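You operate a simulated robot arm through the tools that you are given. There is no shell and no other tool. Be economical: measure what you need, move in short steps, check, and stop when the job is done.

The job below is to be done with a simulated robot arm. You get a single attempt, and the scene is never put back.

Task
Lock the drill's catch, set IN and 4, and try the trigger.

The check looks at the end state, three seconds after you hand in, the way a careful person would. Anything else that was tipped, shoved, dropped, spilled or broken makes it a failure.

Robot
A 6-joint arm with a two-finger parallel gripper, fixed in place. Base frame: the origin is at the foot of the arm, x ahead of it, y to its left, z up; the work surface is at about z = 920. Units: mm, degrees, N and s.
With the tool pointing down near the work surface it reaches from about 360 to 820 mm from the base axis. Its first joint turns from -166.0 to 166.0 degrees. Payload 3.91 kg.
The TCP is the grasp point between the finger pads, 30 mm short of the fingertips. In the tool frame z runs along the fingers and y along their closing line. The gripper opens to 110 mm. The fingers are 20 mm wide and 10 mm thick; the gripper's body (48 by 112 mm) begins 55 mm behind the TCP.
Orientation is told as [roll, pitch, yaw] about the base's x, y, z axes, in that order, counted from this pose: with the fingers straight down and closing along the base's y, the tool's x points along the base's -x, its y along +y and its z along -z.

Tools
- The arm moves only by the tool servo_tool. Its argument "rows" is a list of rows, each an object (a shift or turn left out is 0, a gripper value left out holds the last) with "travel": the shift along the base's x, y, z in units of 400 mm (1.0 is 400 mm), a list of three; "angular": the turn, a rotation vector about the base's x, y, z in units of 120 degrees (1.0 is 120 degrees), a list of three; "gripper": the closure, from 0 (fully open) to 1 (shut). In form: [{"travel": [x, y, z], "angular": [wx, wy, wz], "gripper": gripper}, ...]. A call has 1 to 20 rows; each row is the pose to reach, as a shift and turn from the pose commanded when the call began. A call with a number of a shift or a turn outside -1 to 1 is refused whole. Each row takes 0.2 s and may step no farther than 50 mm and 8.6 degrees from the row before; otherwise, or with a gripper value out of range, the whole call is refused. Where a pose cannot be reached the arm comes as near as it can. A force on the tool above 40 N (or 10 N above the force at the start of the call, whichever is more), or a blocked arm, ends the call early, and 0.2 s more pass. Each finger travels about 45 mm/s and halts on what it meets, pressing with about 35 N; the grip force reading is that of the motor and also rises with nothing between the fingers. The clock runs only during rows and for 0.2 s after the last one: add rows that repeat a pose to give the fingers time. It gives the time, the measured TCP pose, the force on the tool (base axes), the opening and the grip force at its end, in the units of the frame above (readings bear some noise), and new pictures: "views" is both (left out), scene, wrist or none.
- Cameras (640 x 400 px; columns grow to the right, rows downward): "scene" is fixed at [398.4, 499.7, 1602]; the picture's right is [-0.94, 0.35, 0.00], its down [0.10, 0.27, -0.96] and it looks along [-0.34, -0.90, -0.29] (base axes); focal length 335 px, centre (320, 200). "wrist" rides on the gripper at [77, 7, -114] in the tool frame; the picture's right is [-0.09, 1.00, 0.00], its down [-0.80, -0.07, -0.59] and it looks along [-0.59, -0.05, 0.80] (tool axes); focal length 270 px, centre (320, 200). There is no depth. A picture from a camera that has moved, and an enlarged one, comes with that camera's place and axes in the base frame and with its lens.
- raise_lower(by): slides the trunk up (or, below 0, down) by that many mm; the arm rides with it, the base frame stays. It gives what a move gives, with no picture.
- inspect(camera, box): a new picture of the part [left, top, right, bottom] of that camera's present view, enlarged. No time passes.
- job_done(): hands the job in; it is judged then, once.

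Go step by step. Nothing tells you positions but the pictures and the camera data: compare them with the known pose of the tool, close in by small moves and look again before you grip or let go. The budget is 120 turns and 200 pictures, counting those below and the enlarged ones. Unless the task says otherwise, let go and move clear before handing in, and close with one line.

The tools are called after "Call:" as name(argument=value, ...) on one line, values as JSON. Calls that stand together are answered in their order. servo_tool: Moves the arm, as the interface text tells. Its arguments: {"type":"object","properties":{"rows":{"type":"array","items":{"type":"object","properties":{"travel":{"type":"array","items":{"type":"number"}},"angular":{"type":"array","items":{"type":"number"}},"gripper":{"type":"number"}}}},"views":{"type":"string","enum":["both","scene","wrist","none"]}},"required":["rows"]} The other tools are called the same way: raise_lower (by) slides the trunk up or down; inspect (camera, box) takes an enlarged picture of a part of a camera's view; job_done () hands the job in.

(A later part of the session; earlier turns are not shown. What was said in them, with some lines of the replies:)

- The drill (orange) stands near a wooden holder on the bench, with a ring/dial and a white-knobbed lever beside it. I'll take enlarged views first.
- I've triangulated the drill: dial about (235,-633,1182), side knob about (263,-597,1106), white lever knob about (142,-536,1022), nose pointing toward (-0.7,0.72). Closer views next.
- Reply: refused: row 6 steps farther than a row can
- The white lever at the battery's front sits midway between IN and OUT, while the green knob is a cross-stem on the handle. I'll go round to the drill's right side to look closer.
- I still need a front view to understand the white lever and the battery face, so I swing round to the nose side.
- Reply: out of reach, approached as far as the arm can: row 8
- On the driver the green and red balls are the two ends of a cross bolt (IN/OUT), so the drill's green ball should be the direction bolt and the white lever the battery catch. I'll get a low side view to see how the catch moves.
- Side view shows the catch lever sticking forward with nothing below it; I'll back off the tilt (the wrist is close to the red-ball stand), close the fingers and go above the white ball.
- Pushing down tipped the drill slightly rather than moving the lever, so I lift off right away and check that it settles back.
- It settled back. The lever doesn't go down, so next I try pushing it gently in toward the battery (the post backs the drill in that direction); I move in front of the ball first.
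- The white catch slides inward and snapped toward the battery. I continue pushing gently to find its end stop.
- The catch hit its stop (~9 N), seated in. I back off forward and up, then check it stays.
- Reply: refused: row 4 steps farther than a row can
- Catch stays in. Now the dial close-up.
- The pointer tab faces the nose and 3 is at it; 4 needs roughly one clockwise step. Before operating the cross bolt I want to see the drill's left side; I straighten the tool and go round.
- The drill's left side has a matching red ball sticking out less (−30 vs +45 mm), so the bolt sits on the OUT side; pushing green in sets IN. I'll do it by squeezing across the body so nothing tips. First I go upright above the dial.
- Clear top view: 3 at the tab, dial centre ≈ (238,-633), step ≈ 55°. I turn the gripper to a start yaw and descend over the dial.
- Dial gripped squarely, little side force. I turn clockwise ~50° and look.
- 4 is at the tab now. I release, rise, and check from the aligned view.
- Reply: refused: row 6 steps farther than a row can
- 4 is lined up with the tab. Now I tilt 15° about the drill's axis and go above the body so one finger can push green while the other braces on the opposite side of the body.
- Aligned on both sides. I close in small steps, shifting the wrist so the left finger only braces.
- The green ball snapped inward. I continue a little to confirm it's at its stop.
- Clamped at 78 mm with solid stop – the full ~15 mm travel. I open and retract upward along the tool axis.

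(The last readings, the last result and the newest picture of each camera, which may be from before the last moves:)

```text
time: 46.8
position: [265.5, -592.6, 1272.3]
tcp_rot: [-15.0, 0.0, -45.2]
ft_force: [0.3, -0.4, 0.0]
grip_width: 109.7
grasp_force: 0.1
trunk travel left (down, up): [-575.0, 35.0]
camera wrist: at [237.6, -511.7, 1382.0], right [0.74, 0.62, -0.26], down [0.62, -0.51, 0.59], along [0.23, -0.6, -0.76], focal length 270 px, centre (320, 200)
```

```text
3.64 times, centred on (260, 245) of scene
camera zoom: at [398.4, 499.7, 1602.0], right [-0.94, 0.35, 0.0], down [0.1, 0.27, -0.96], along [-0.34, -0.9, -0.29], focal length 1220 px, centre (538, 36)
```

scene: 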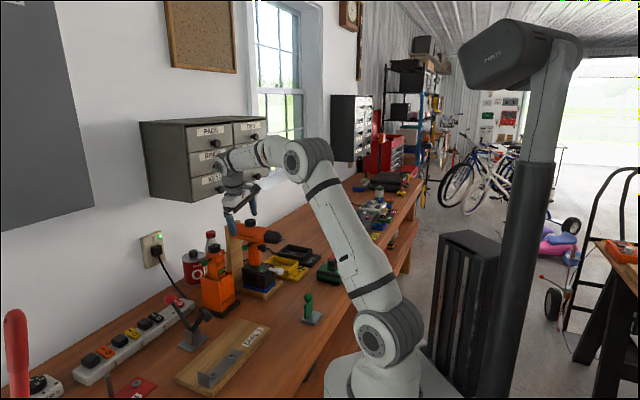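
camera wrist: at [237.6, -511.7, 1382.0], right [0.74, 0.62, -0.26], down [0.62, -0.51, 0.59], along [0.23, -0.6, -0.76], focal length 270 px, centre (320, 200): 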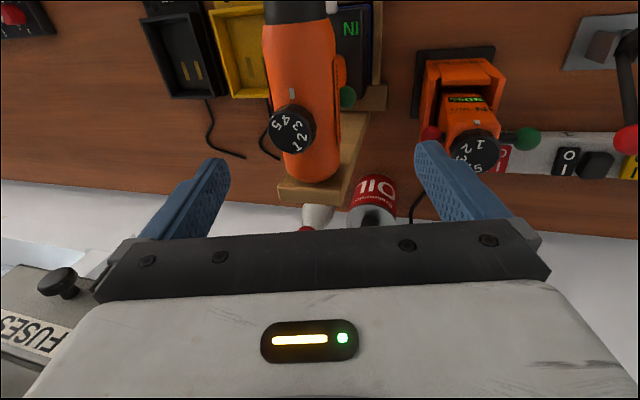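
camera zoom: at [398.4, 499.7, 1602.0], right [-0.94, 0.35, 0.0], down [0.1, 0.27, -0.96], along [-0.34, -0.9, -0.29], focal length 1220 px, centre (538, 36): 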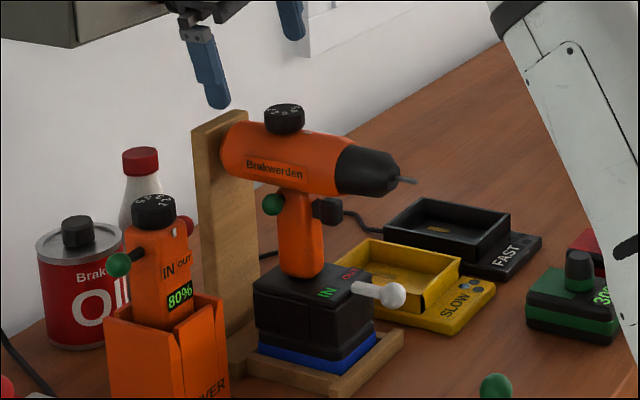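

Green is in and the dial still reads 4; the drill stands as before. Next is the trigger: about (199,-594,1093), pushed toward the handle. I reorient to come in from the front-right, low under the chuck, fingers closed.

Call:
servo_tool(rows=[{"travel": [0.0, 0.08, 0.02], "angular": [0.044, -0.044, 0]}, {"travel": [0, 0.16, 0.04], "angular": [0.0884, -0.0884, 0]}, {"travel": [-0.04, 0.26, 0.04], "angular": [0.0884, -0.0884, 0]}, {"travel": [-0.08, 0.35, 0.04], "angular": [0.0884, -0.0884, 0]}], views="none")

Call:
servo_tool(rows=[{"angular": [0, 0, 0.071], "gripper": 1}, {"angular": [0, 0, 0.142]}, {"angular": [0, 0, 0.213]}, {"angular": [0, 0, 0.284]}, {"angular": [0, 0, 0.355]}, {"angular": [0, 0, 0.426]}, {"angular": [0, 0, 0.497]}, {"angular": [0, 0, 0.568]}, {"angular": [0, 0, 0.639]}, {"angular": [0, 0, 0.71]}, {"angular": [0, 0, 0.781]}, {"angular": [0, 0, 0.852]}, {"angular": [0, 0, 0.923]}, {"angular": [0, 0, 0.993]}], views="none")

Call:
servo_tool(rows=[{"travel": [0, 0.01, -0.02], "angular": [-0.0676, 0.0181, 0]}, {"travel": [0, 0.02, -0.04], "angular": [-0.1352, 0.0362, 0]}, {"travel": [0, 0.03, -0.06], "angular": [-0.2028, 0.0543, 0]}, {"travel": [0, 0.04, -0.08], "angular": [-0.2704, 0.0724, 0]}, {"travel": [0, 0.05, -0.1], "angular": [-0.338, 0.0905, 0]}, {"travel": [0, 0.05, -0.12], "angular": [-0.4056, 0.1086, 0]}, {"travel": [0, 0.05, -0.14], "angular": [-0.4732, 0.1267, 0]}, {"travel": [0, 0.05, -0.16], "angular": [-0.5408, 0.1448, 0]}, {"travel": [0, 0.05, -0.18], "angular": [-0.563, 0.151, 0]}], views="both")

```text
time: 47.8
position: [234.3, -451.0, 1290.5]
tcp_rot: [-0.1, 0.1, -45.2]
ft_force: [-0.4, 0.9, 0.8]
grip_width: 109.8
grasp_force: 0.1
trunk travel left (down, up): [-575.0, 35.0]
```

```text
time: 50.8
position: [235.0, -452.1, 1288.9]
tcp_rot: [-0.1, 0.0, 74.1]
ft_force: [0.2, -0.2, 0.0]
grip_width: 0.2
grasp_force: 34.8
trunk travel left (down, up): [-575.0, 35.0]
```

```text
time: 52.8
position: [235.9, -431.8, 1219.0]
tcp_rot: [-3.1, 70.1, 71.8]
ft_force: [0.2, 0.4, 0.5]
grip_width: 0.0
grasp_force: 34.9
trunk travel left (down, up): [-575.0, 35.0]
camera wrist: at [249.1, -350.6, 1329.1], right [-0.95, 0.29, -0.1], down [0.3, 0.78, -0.55], along [-0.08, -0.55, -0.83], focal length 270 px, centre (320, 200)
```

scene: 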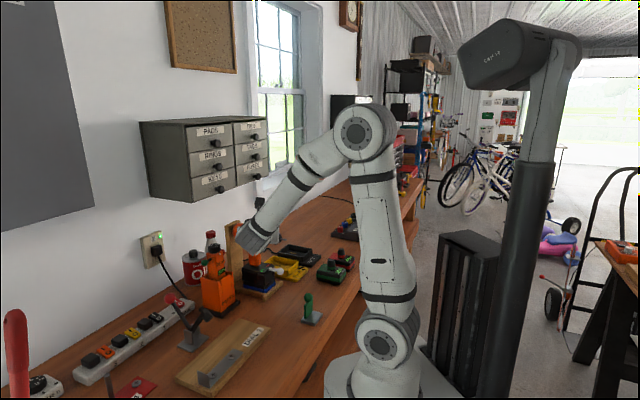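
wrist: 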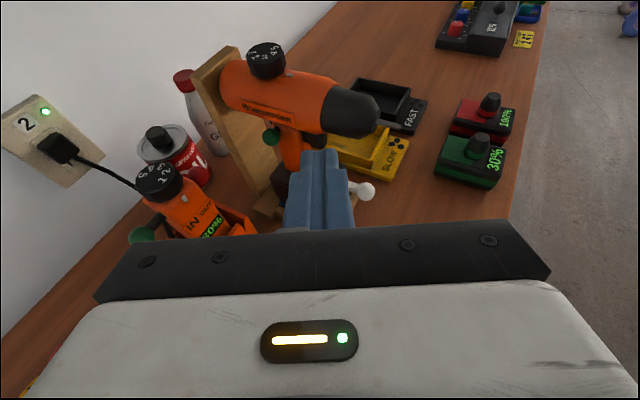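

Call:
inspect(camera="wrist", box=[240, 70, 400, 210])

Call:
servo_tool(rows=[{"travel": [-0.03, -0.01, -0.06]}, {"travel": [-0.06, -0.02, -0.13]}, {"travel": [-0.06, -0.02, -0.195]}], views="wrist")

Call:
inspect(camera="wrist", box=[220, 0, 420, 180])

```text
2.86 times, centred on (320, 140) of wrist
camera zoom: at [249.1, -350.6, 1329.1], right [-0.95, 0.29, -0.1], down [0.3, 0.78, -0.55], along [-0.08, -0.55, -0.83], focal length 772 px, centre (320, 371)
```

zoom: 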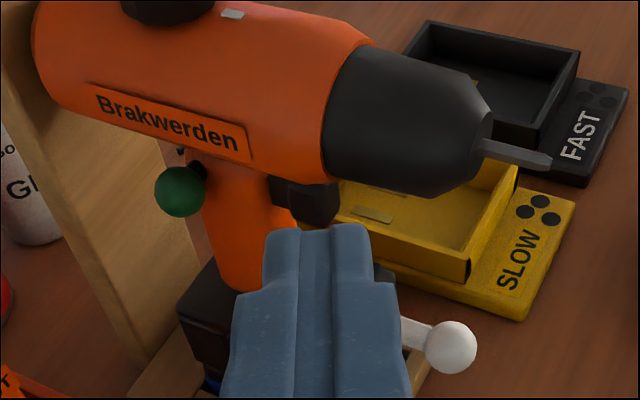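

```text
time: 53.6
position: [210.6, -439.3, 1139.9]
tcp_rot: [-2.9, 70.0, 71.9]
ft_force: [-0.5, 0.0, 0.7]
grip_width: 0.1
grasp_force: 35.1
trunk travel left (down, up): [-575.0, 35.0]
camera wrist: at [223.6, -358.8, 1249.4], right [-0.95, 0.29, -0.1], down [0.3, 0.78, -0.55], along [-0.08, -0.55, -0.83], focal length 270 px, centre (320, 200)
```

wrist: 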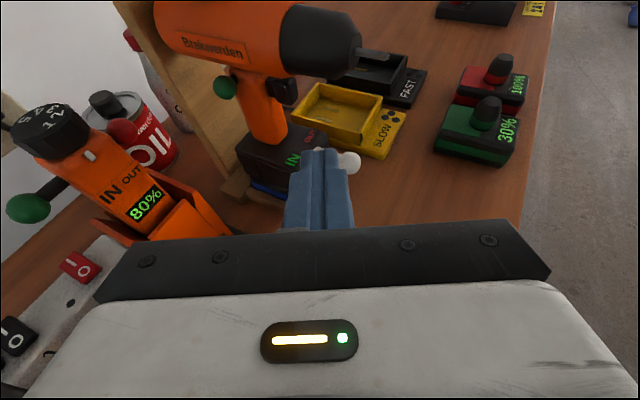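

```text
2.22 times, centred on (320, 90) of wrist
camera zoom: at [223.6, -358.8, 1249.4], right [-0.95, 0.29, -0.1], down [0.3, 0.78, -0.55], along [-0.08, -0.55, -0.83], focal length 601 px, centre (320, 444)
```

zoom: 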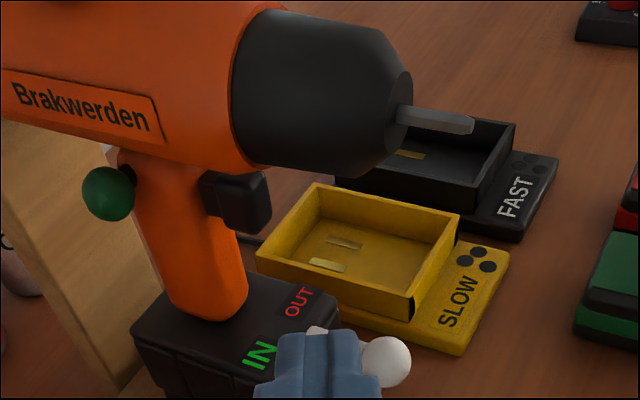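

Call:
servo_tool(rows=[{"travel": [-0.02, -0.08, -0.03]}, {"travel": [-0.041, -0.16, -0.06]}, {"travel": [-0.057, -0.22, -0.083]}, {"travel": [-0.057, -0.22, -0.083]}], views="wrist")

Call:
inspect(camera="wrist", box=[180, 20, 420, 220])

Call:
inspect(camera="scene", box=[210, 190, 310, 300])

```text
time: 54.6
position: [188.8, -528.9, 1107.8]
tcp_rot: [-2.9, 69.9, 71.7]
ft_force: [-0.1, -1.0, 0.1]
grip_width: 0.0
grasp_force: 35.2
trunk travel left (down, up): [-575.0, 35.0]
camera wrist: at [201.5, -447.4, 1218.2], right [-0.95, 0.29, -0.1], down [0.3, 0.78, -0.55], along [-0.08, -0.55, -0.83], focal length 270 px, centre (320, 200)
```

wrist: 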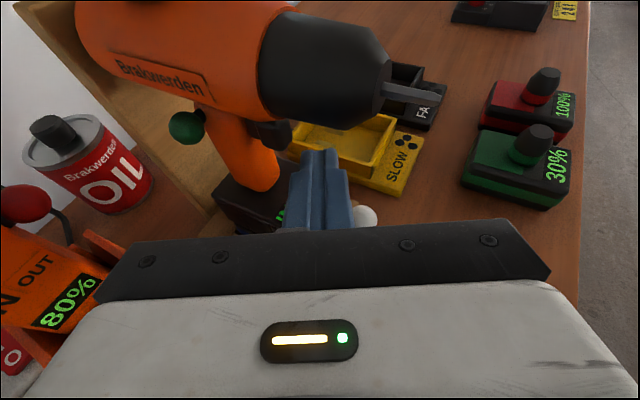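

```text
2.00 times, centred on (300, 120) of wrist
camera zoom: at [201.5, -447.4, 1218.2], right [-0.95, 0.29, -0.1], down [0.3, 0.78, -0.55], along [-0.08, -0.55, -0.83], focal length 541 px, centre (360, 360)
```

zoom: 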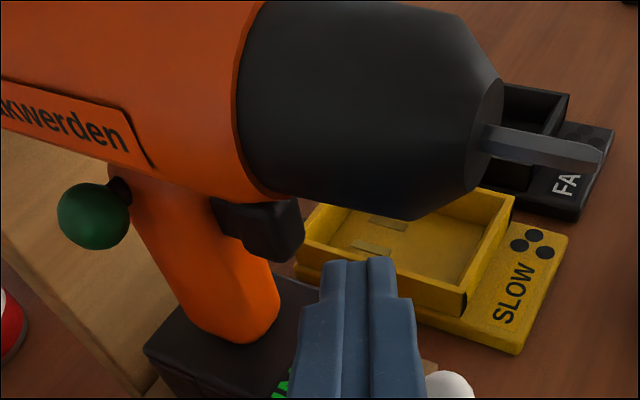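

```text
3.64 times, centred on (260, 245) of scene
camera zoom: at [398.4, 499.7, 1602.0], right [-0.94, 0.35, 0.0], down [0.1, 0.27, -0.96], along [-0.34, -0.9, -0.29], focal length 1220 px, centre (538, 36)
```

zoom: 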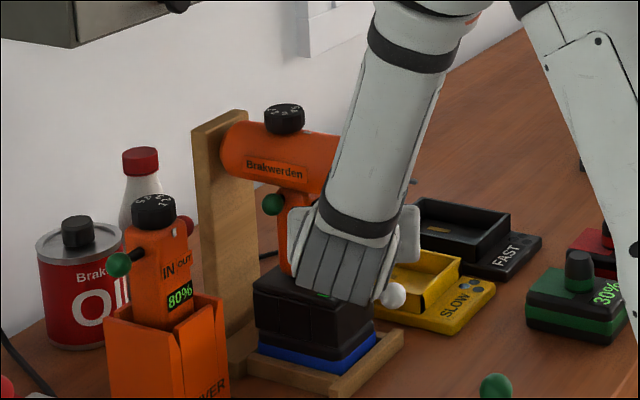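

Call:
servo_tool(rows=[{"travel": [-0.008, -0.025, -0.007]}, {"travel": [-0.014, -0.0495, -0.014]}, {"travel": [-0.014, -0.0495, -0.014]}], views="wrist")

Call:
inspect(camera="wrist", box=[180, 20, 420, 220])

```text
time: 55.4
position: [181.4, -547.8, 1101.1]
tcp_rot: [-3.0, 69.9, 71.9]
ft_force: [-0.8, 0.3, 0.4]
grip_width: 0.0
grasp_force: 34.8
trunk travel left (down, up): [-575.0, 35.0]
camera wrist: at [195.0, -466.6, 1212.7], right [-0.95, 0.29, -0.1], down [0.3, 0.78, -0.55], along [-0.08, -0.55, -0.83], focal length 270 px, centre (320, 200)
```

wrist: 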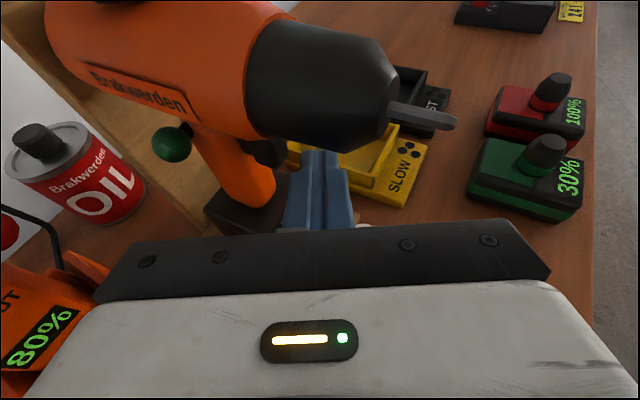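

```text
2.00 times, centred on (300, 120) of wrist
camera zoom: at [195.0, -466.6, 1212.7], right [-0.95, 0.29, -0.1], down [0.3, 0.78, -0.55], along [-0.08, -0.55, -0.83], focal length 541 px, centre (360, 360)
```

zoom: 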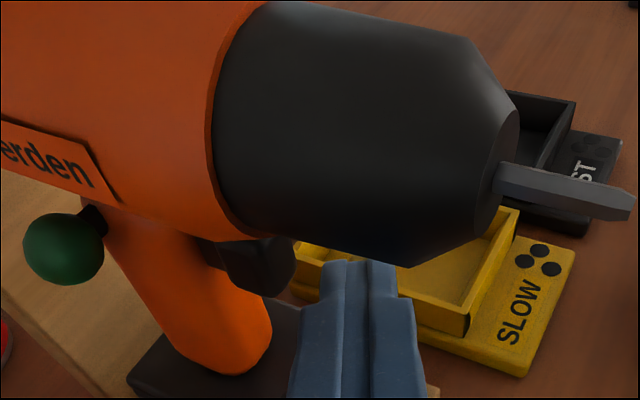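

Finger is just in front of the trigger. I push toward the handle in small steps, watching force.

Call:
servo_tool(rows=[{"travel": [0.009, -0.009, 0]}, {"travel": [0.018, -0.018, 0]}, {"travel": [0.018, -0.018, 0]}], views="none")

Call:
servo_tool(rows=[{"travel": [0.0035, -0.0035, 0]}, {"travel": [0.007, -0.007, 0]}, {"travel": [0.007, -0.007, 0]}], views="wrist")

Call:
inspect(camera="wrist", box=[180, 20, 420, 220])

```text
time: 56.2
position: [188.9, -555.4, 1103.0]
tcp_rot: [-3.0, 69.9, 72.0]
ft_force: [0.1, -0.5, 0.8]
grip_width: 0.4
grasp_force: 35.5
trunk travel left (down, up): [-575.0, 35.0]
```

```text
time: 57.0
position: [192.0, -558.3, 1101.9]
tcp_rot: [-3.0, 69.8, 71.9]
ft_force: [-0.1, -0.6, 0.2]
grip_width: 0.0
grasp_force: 34.5
trunk travel left (down, up): [-575.0, 35.0]
camera wrist: at [205.4, -476.6, 1213.0], right [-0.95, 0.29, -0.1], down [0.3, 0.78, -0.55], along [-0.08, -0.55, -0.83], focal length 270 px, centre (320, 200)
```

wrist: 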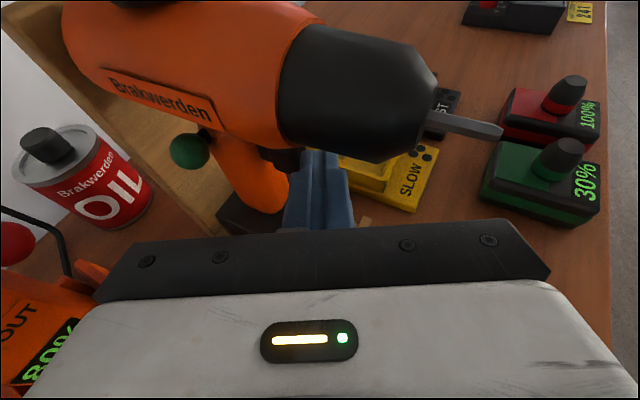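

```text
2.00 times, centred on (300, 120) of wrist
camera zoom: at [205.4, -476.6, 1213.0], right [-0.95, 0.29, -0.1], down [0.3, 0.78, -0.55], along [-0.08, -0.55, -0.83], focal length 541 px, centre (360, 360)
```

zoom: 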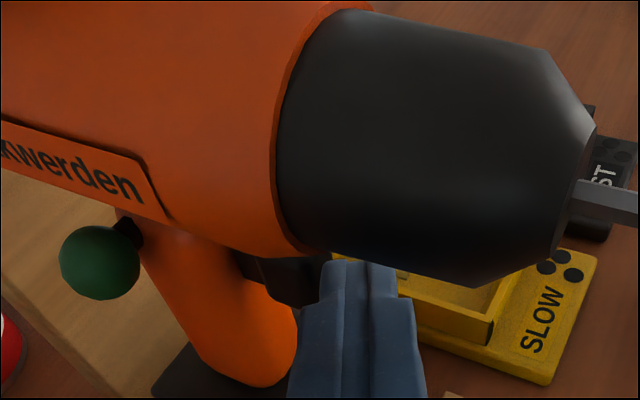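

Just at the trigger. A few more millimetres.

Call:
servo_tool(rows=[{"travel": [0.0035, -0.0035, 0]}, {"travel": [0.007, -0.007, 0]}, {"travel": [0.007, -0.007, 0]}], views="none")

Call:
servo_tool(rows=[{"travel": [0.0035, -0.0035, 0]}, {"travel": [0.007, -0.007, 0]}, {"travel": [0.007, -0.007, 0]}], views="wrist")

Call:
inspect(camera="wrist", box=[180, 20, 420, 220])

```text
time: 57.8
position: [194.6, -561.0, 1101.5]
tcp_rot: [-3.1, 69.9, 71.9]
ft_force: [-0.6, 1.9, 0.2]
grip_width: 0.0
grasp_force: 35.0
trunk travel left (down, up): [-575.0, 35.0]
```

```text
time: 58.6
position: [198.1, -563.6, 1101.7]
tcp_rot: [-3.1, 69.9, 71.8]
ft_force: [-1.4, 1.4, -0.1]
grip_width: 0.0
grasp_force: 34.9
trunk travel left (down, up): [-575.0, 35.0]
camera wrist: at [210.8, -482.0, 1212.8], right [-0.95, 0.29, -0.1], down [0.3, 0.78, -0.55], along [-0.08, -0.55, -0.83], focal length 270 px, centre (320, 200)
```

wrist: 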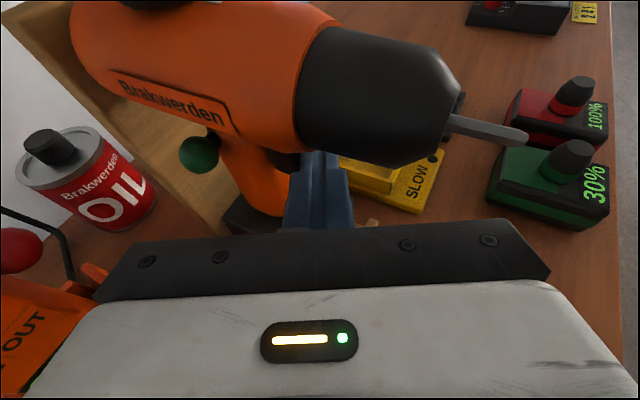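

```text
2.00 times, centred on (300, 120) of wrist
camera zoom: at [210.8, -482.0, 1212.8], right [-0.95, 0.29, -0.1], down [0.3, 0.78, -0.55], along [-0.08, -0.55, -0.83], focal length 541 px, centre (360, 360)
```

zoom: 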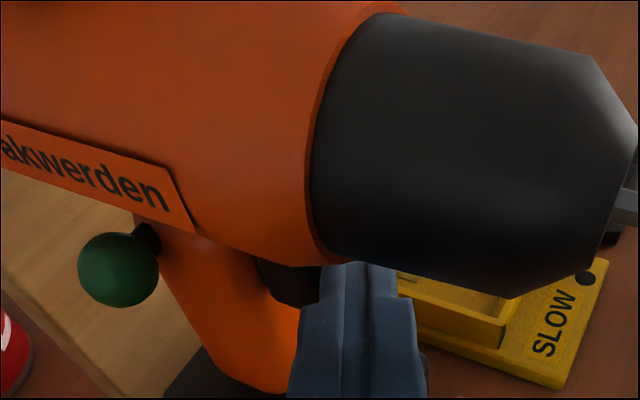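

Call:
servo_tool(rows=[{"travel": [0.0035, -0.0035, 0]}, {"travel": [0.007, -0.007, 0]}, {"travel": [0.007, -0.007, 0]}], views="none")

Call:
servo_tool(rows=[{"travel": [0.0035, -0.0035, 0]}, {"travel": [0.007, -0.007, 0]}, {"travel": [0.007, -0.007, 0]}], views="both")

Call:
inspect(camera="wrist", box=[180, 20, 500, 220])

Call:
inspect(camera="scene", box=[210, 190, 310, 300])

```text
time: 59.4
position: [199.5, -566.1, 1101.8]
tcp_rot: [-3.0, 70.0, 71.8]
ft_force: [-1.3, 1.5, 0.6]
grip_width: 0.0
grasp_force: 35.2
trunk travel left (down, up): [-575.0, 35.0]
```

```text
time: 60.2
position: [202.7, -569.3, 1101.7]
tcp_rot: [-3.0, 69.9, 71.9]
ft_force: [-3.2, 3.1, 0.5]
grip_width: 0.3
grasp_force: 34.8
trunk travel left (down, up): [-575.0, 35.0]
camera wrist: at [216.4, -487.8, 1212.7], right [-0.95, 0.29, -0.1], down [0.3, 0.78, -0.55], along [-0.08, -0.55, -0.83], focal length 270 px, centre (320, 200)
```

scene: 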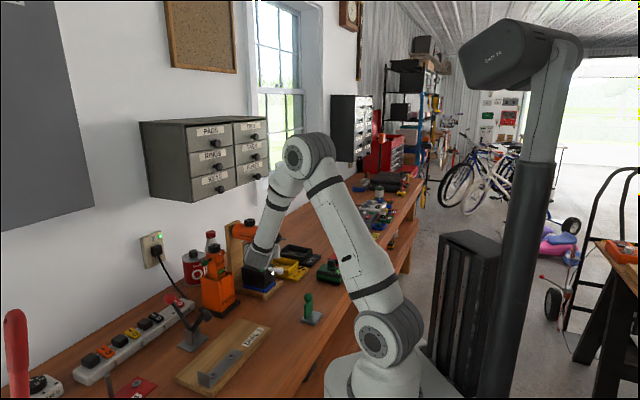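
wrist: 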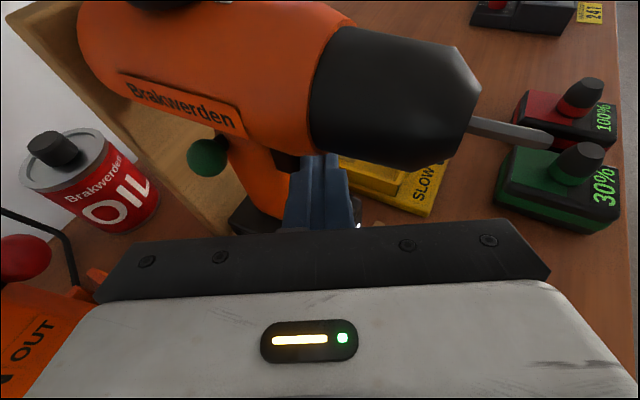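

```text
2.00 times, centred on (340, 120) of wrist
camera zoom: at [216.4, -487.8, 1212.7], right [-0.95, 0.29, -0.1], down [0.3, 0.78, -0.55], along [-0.08, -0.55, -0.83], focal length 541 px, centre (280, 360)
```

zoom: 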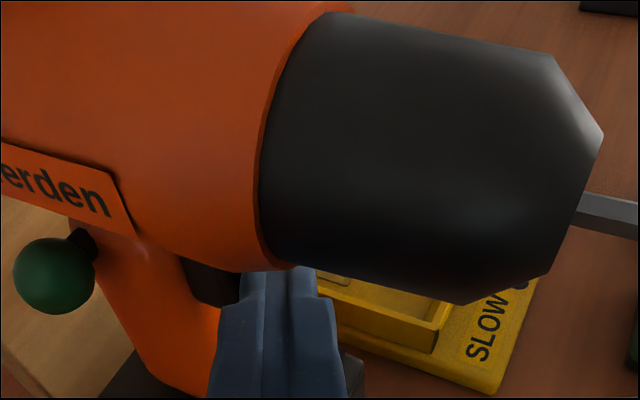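

```text
3.64 times, centred on (260, 245) of scene
camera zoom: at [398.4, 499.7, 1602.0], right [-0.94, 0.35, 0.0], down [0.1, 0.27, -0.96], along [-0.34, -0.9, -0.29], focal length 1220 px, centre (538, 36)
```

zoom: 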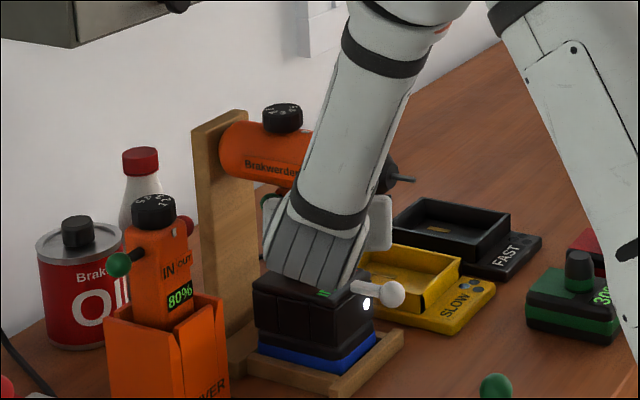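

The lamp on the drill's foot lit with the trigger pressed. I'll check whether the bit turns while holding it a moment.

Call:
inspect(camera="wrist", box=[450, 95, 560, 165])

Call:
servo_tool(rows=[{"travel": [0.003, -0.003, 0]}], views="none")

Call:
inspect(camera="wrist", box=[450, 95, 560, 165])

Call:
inspect(camera="scene", box=[240, 220, 310, 290])

```text
5.71 times, centred on (505, 130) of wrist
camera zoom: at [216.4, -487.8, 1212.7], right [-0.95, 0.29, -0.1], down [0.3, 0.78, -0.55], along [-0.08, -0.55, -0.83], focal length 1544 px, centre (-737, 600)
```

zoom: 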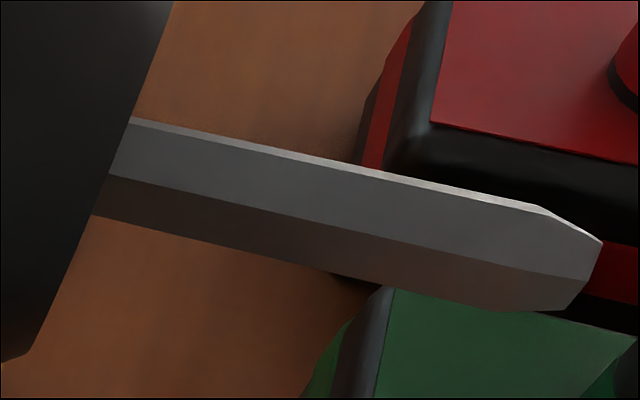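

```text
time: 60.6
position: [205.0, -570.0, 1101.0]
tcp_rot: [-3.0, 69.9, 71.8]
ft_force: [-2.2, 2.3, 1.8]
grip_width: 0.0
grasp_force: 34.7
trunk travel left (down, up): [-575.0, 35.0]
```

```text
5.71 times, centred on (505, 130) of wrist
camera zoom: at [217.5, -488.7, 1212.7], right [-0.95, 0.29, -0.1], down [0.3, 0.78, -0.55], along [-0.08, -0.55, -0.83], focal length 1544 px, centre (-737, 600)
```

zoom: 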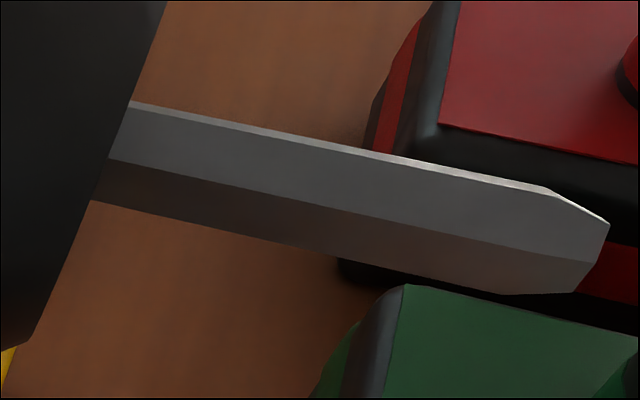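

```text
5.71 times, centred on (275, 255) of scene
camera zoom: at [398.4, 499.7, 1602.0], right [-0.94, 0.35, 0.0], down [0.1, 0.27, -0.96], along [-0.34, -0.9, -0.29], focal length 1917 px, centre (577, -114)
```

zoom: 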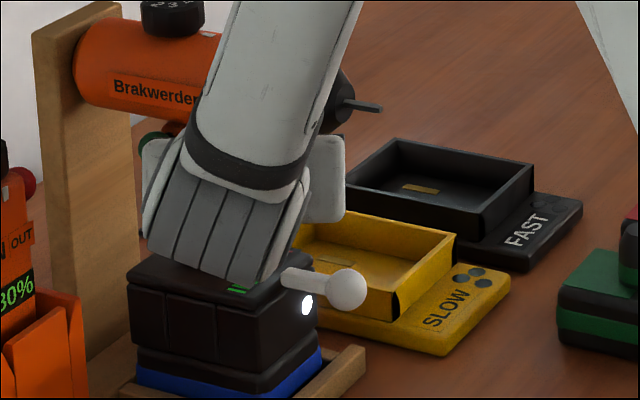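

Trigger works: lamp lit. I release it and retreat along the approach path.

Call:
servo_tool(rows=[{"travel": [0.002, -0.002, 0]}, {"travel": [0.002, -0.002, 0]}, {"travel": [-0.02, 0.02, 0]}, {"travel": [-0.055, 0.055, 0.0]}, {"travel": [-0.045, 0.105, 0.016]}, {"travel": [-0.02, 0.205, 0.055]}, {"travel": [0.0, 0.3, 0.1]}, {"travel": [0.0, 0.32, 0.2]}, {"travel": [0.0, 0.32, 0.3]}], views="both")

Call:
inspect(camera="wrist", box=[200, 20, 400, 200])

Call:
inspect(camera="scene", box=[210, 190, 310, 300])

```text
time: 62.6
position: [204.8, -442.7, 1221.3]
tcp_rot: [-3.0, 69.9, 71.8]
ft_force: [-0.7, 0.8, 1.1]
grip_width: 0.3
grasp_force: 35.0
trunk travel left (down, up): [-575.0, 35.0]
camera wrist: at [218.2, -360.9, 1333.4], right [-0.95, 0.29, -0.1], down [0.3, 0.78, -0.55], along [-0.08, -0.55, -0.83], focal length 270 px, centre (320, 200)
```

scene: 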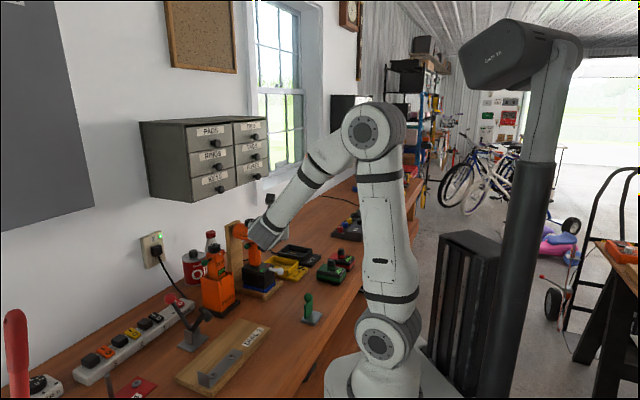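
wrist: 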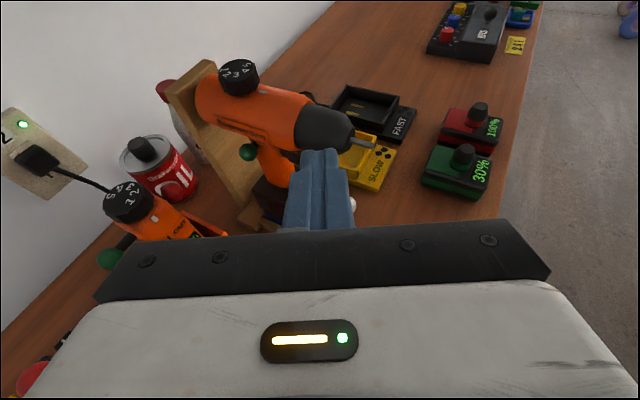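

```text
2.22 times, centred on (300, 110) of wrist
camera zoom: at [218.2, -360.9, 1333.4], right [-0.95, 0.29, -0.1], down [0.3, 0.78, -0.55], along [-0.08, -0.55, -0.83], focal length 601 px, centre (364, 400)
```

zoom: 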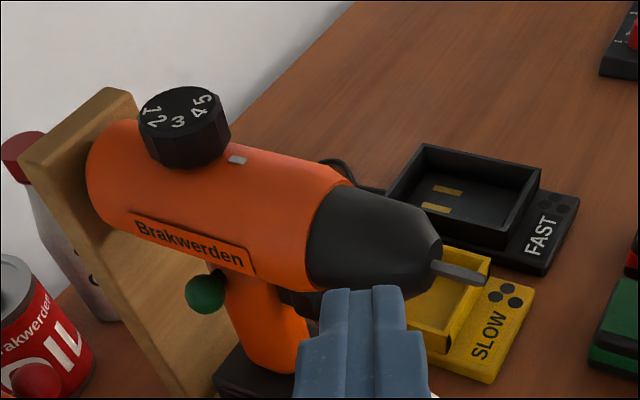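

```text
3.64 times, centred on (260, 245) of scene
camera zoom: at [398.4, 499.7, 1602.0], right [-0.94, 0.35, 0.0], down [0.1, 0.27, -0.96], along [-0.34, -0.9, -0.29], focal length 1220 px, centre (538, 36)
```

zoom: 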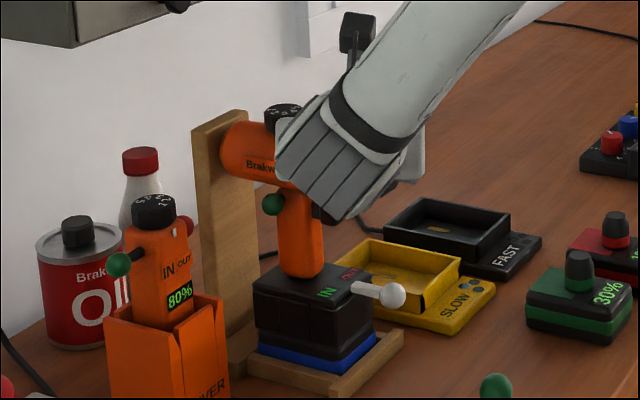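

The catch is in, the bolt is at IN, 4 faces the tab, the trigger lit the lamp and sprang back, and nothing else has moved. The arm is clear, so I'm handing in.

Call:
job_done()

```text
The job is handed in.
```

I pushed the drill's catch in to its stop, pushed the green side of the direction bolt in for IN, and turned the dial to 4. When I pressed the trigger the drill's lamp came on, and it went off again on release. The bit wasn't seen to turn, so IN rests on the green ball matching the green IN label. Early on, a wrong push on the catch tipped the drill slightly, but it settled back.
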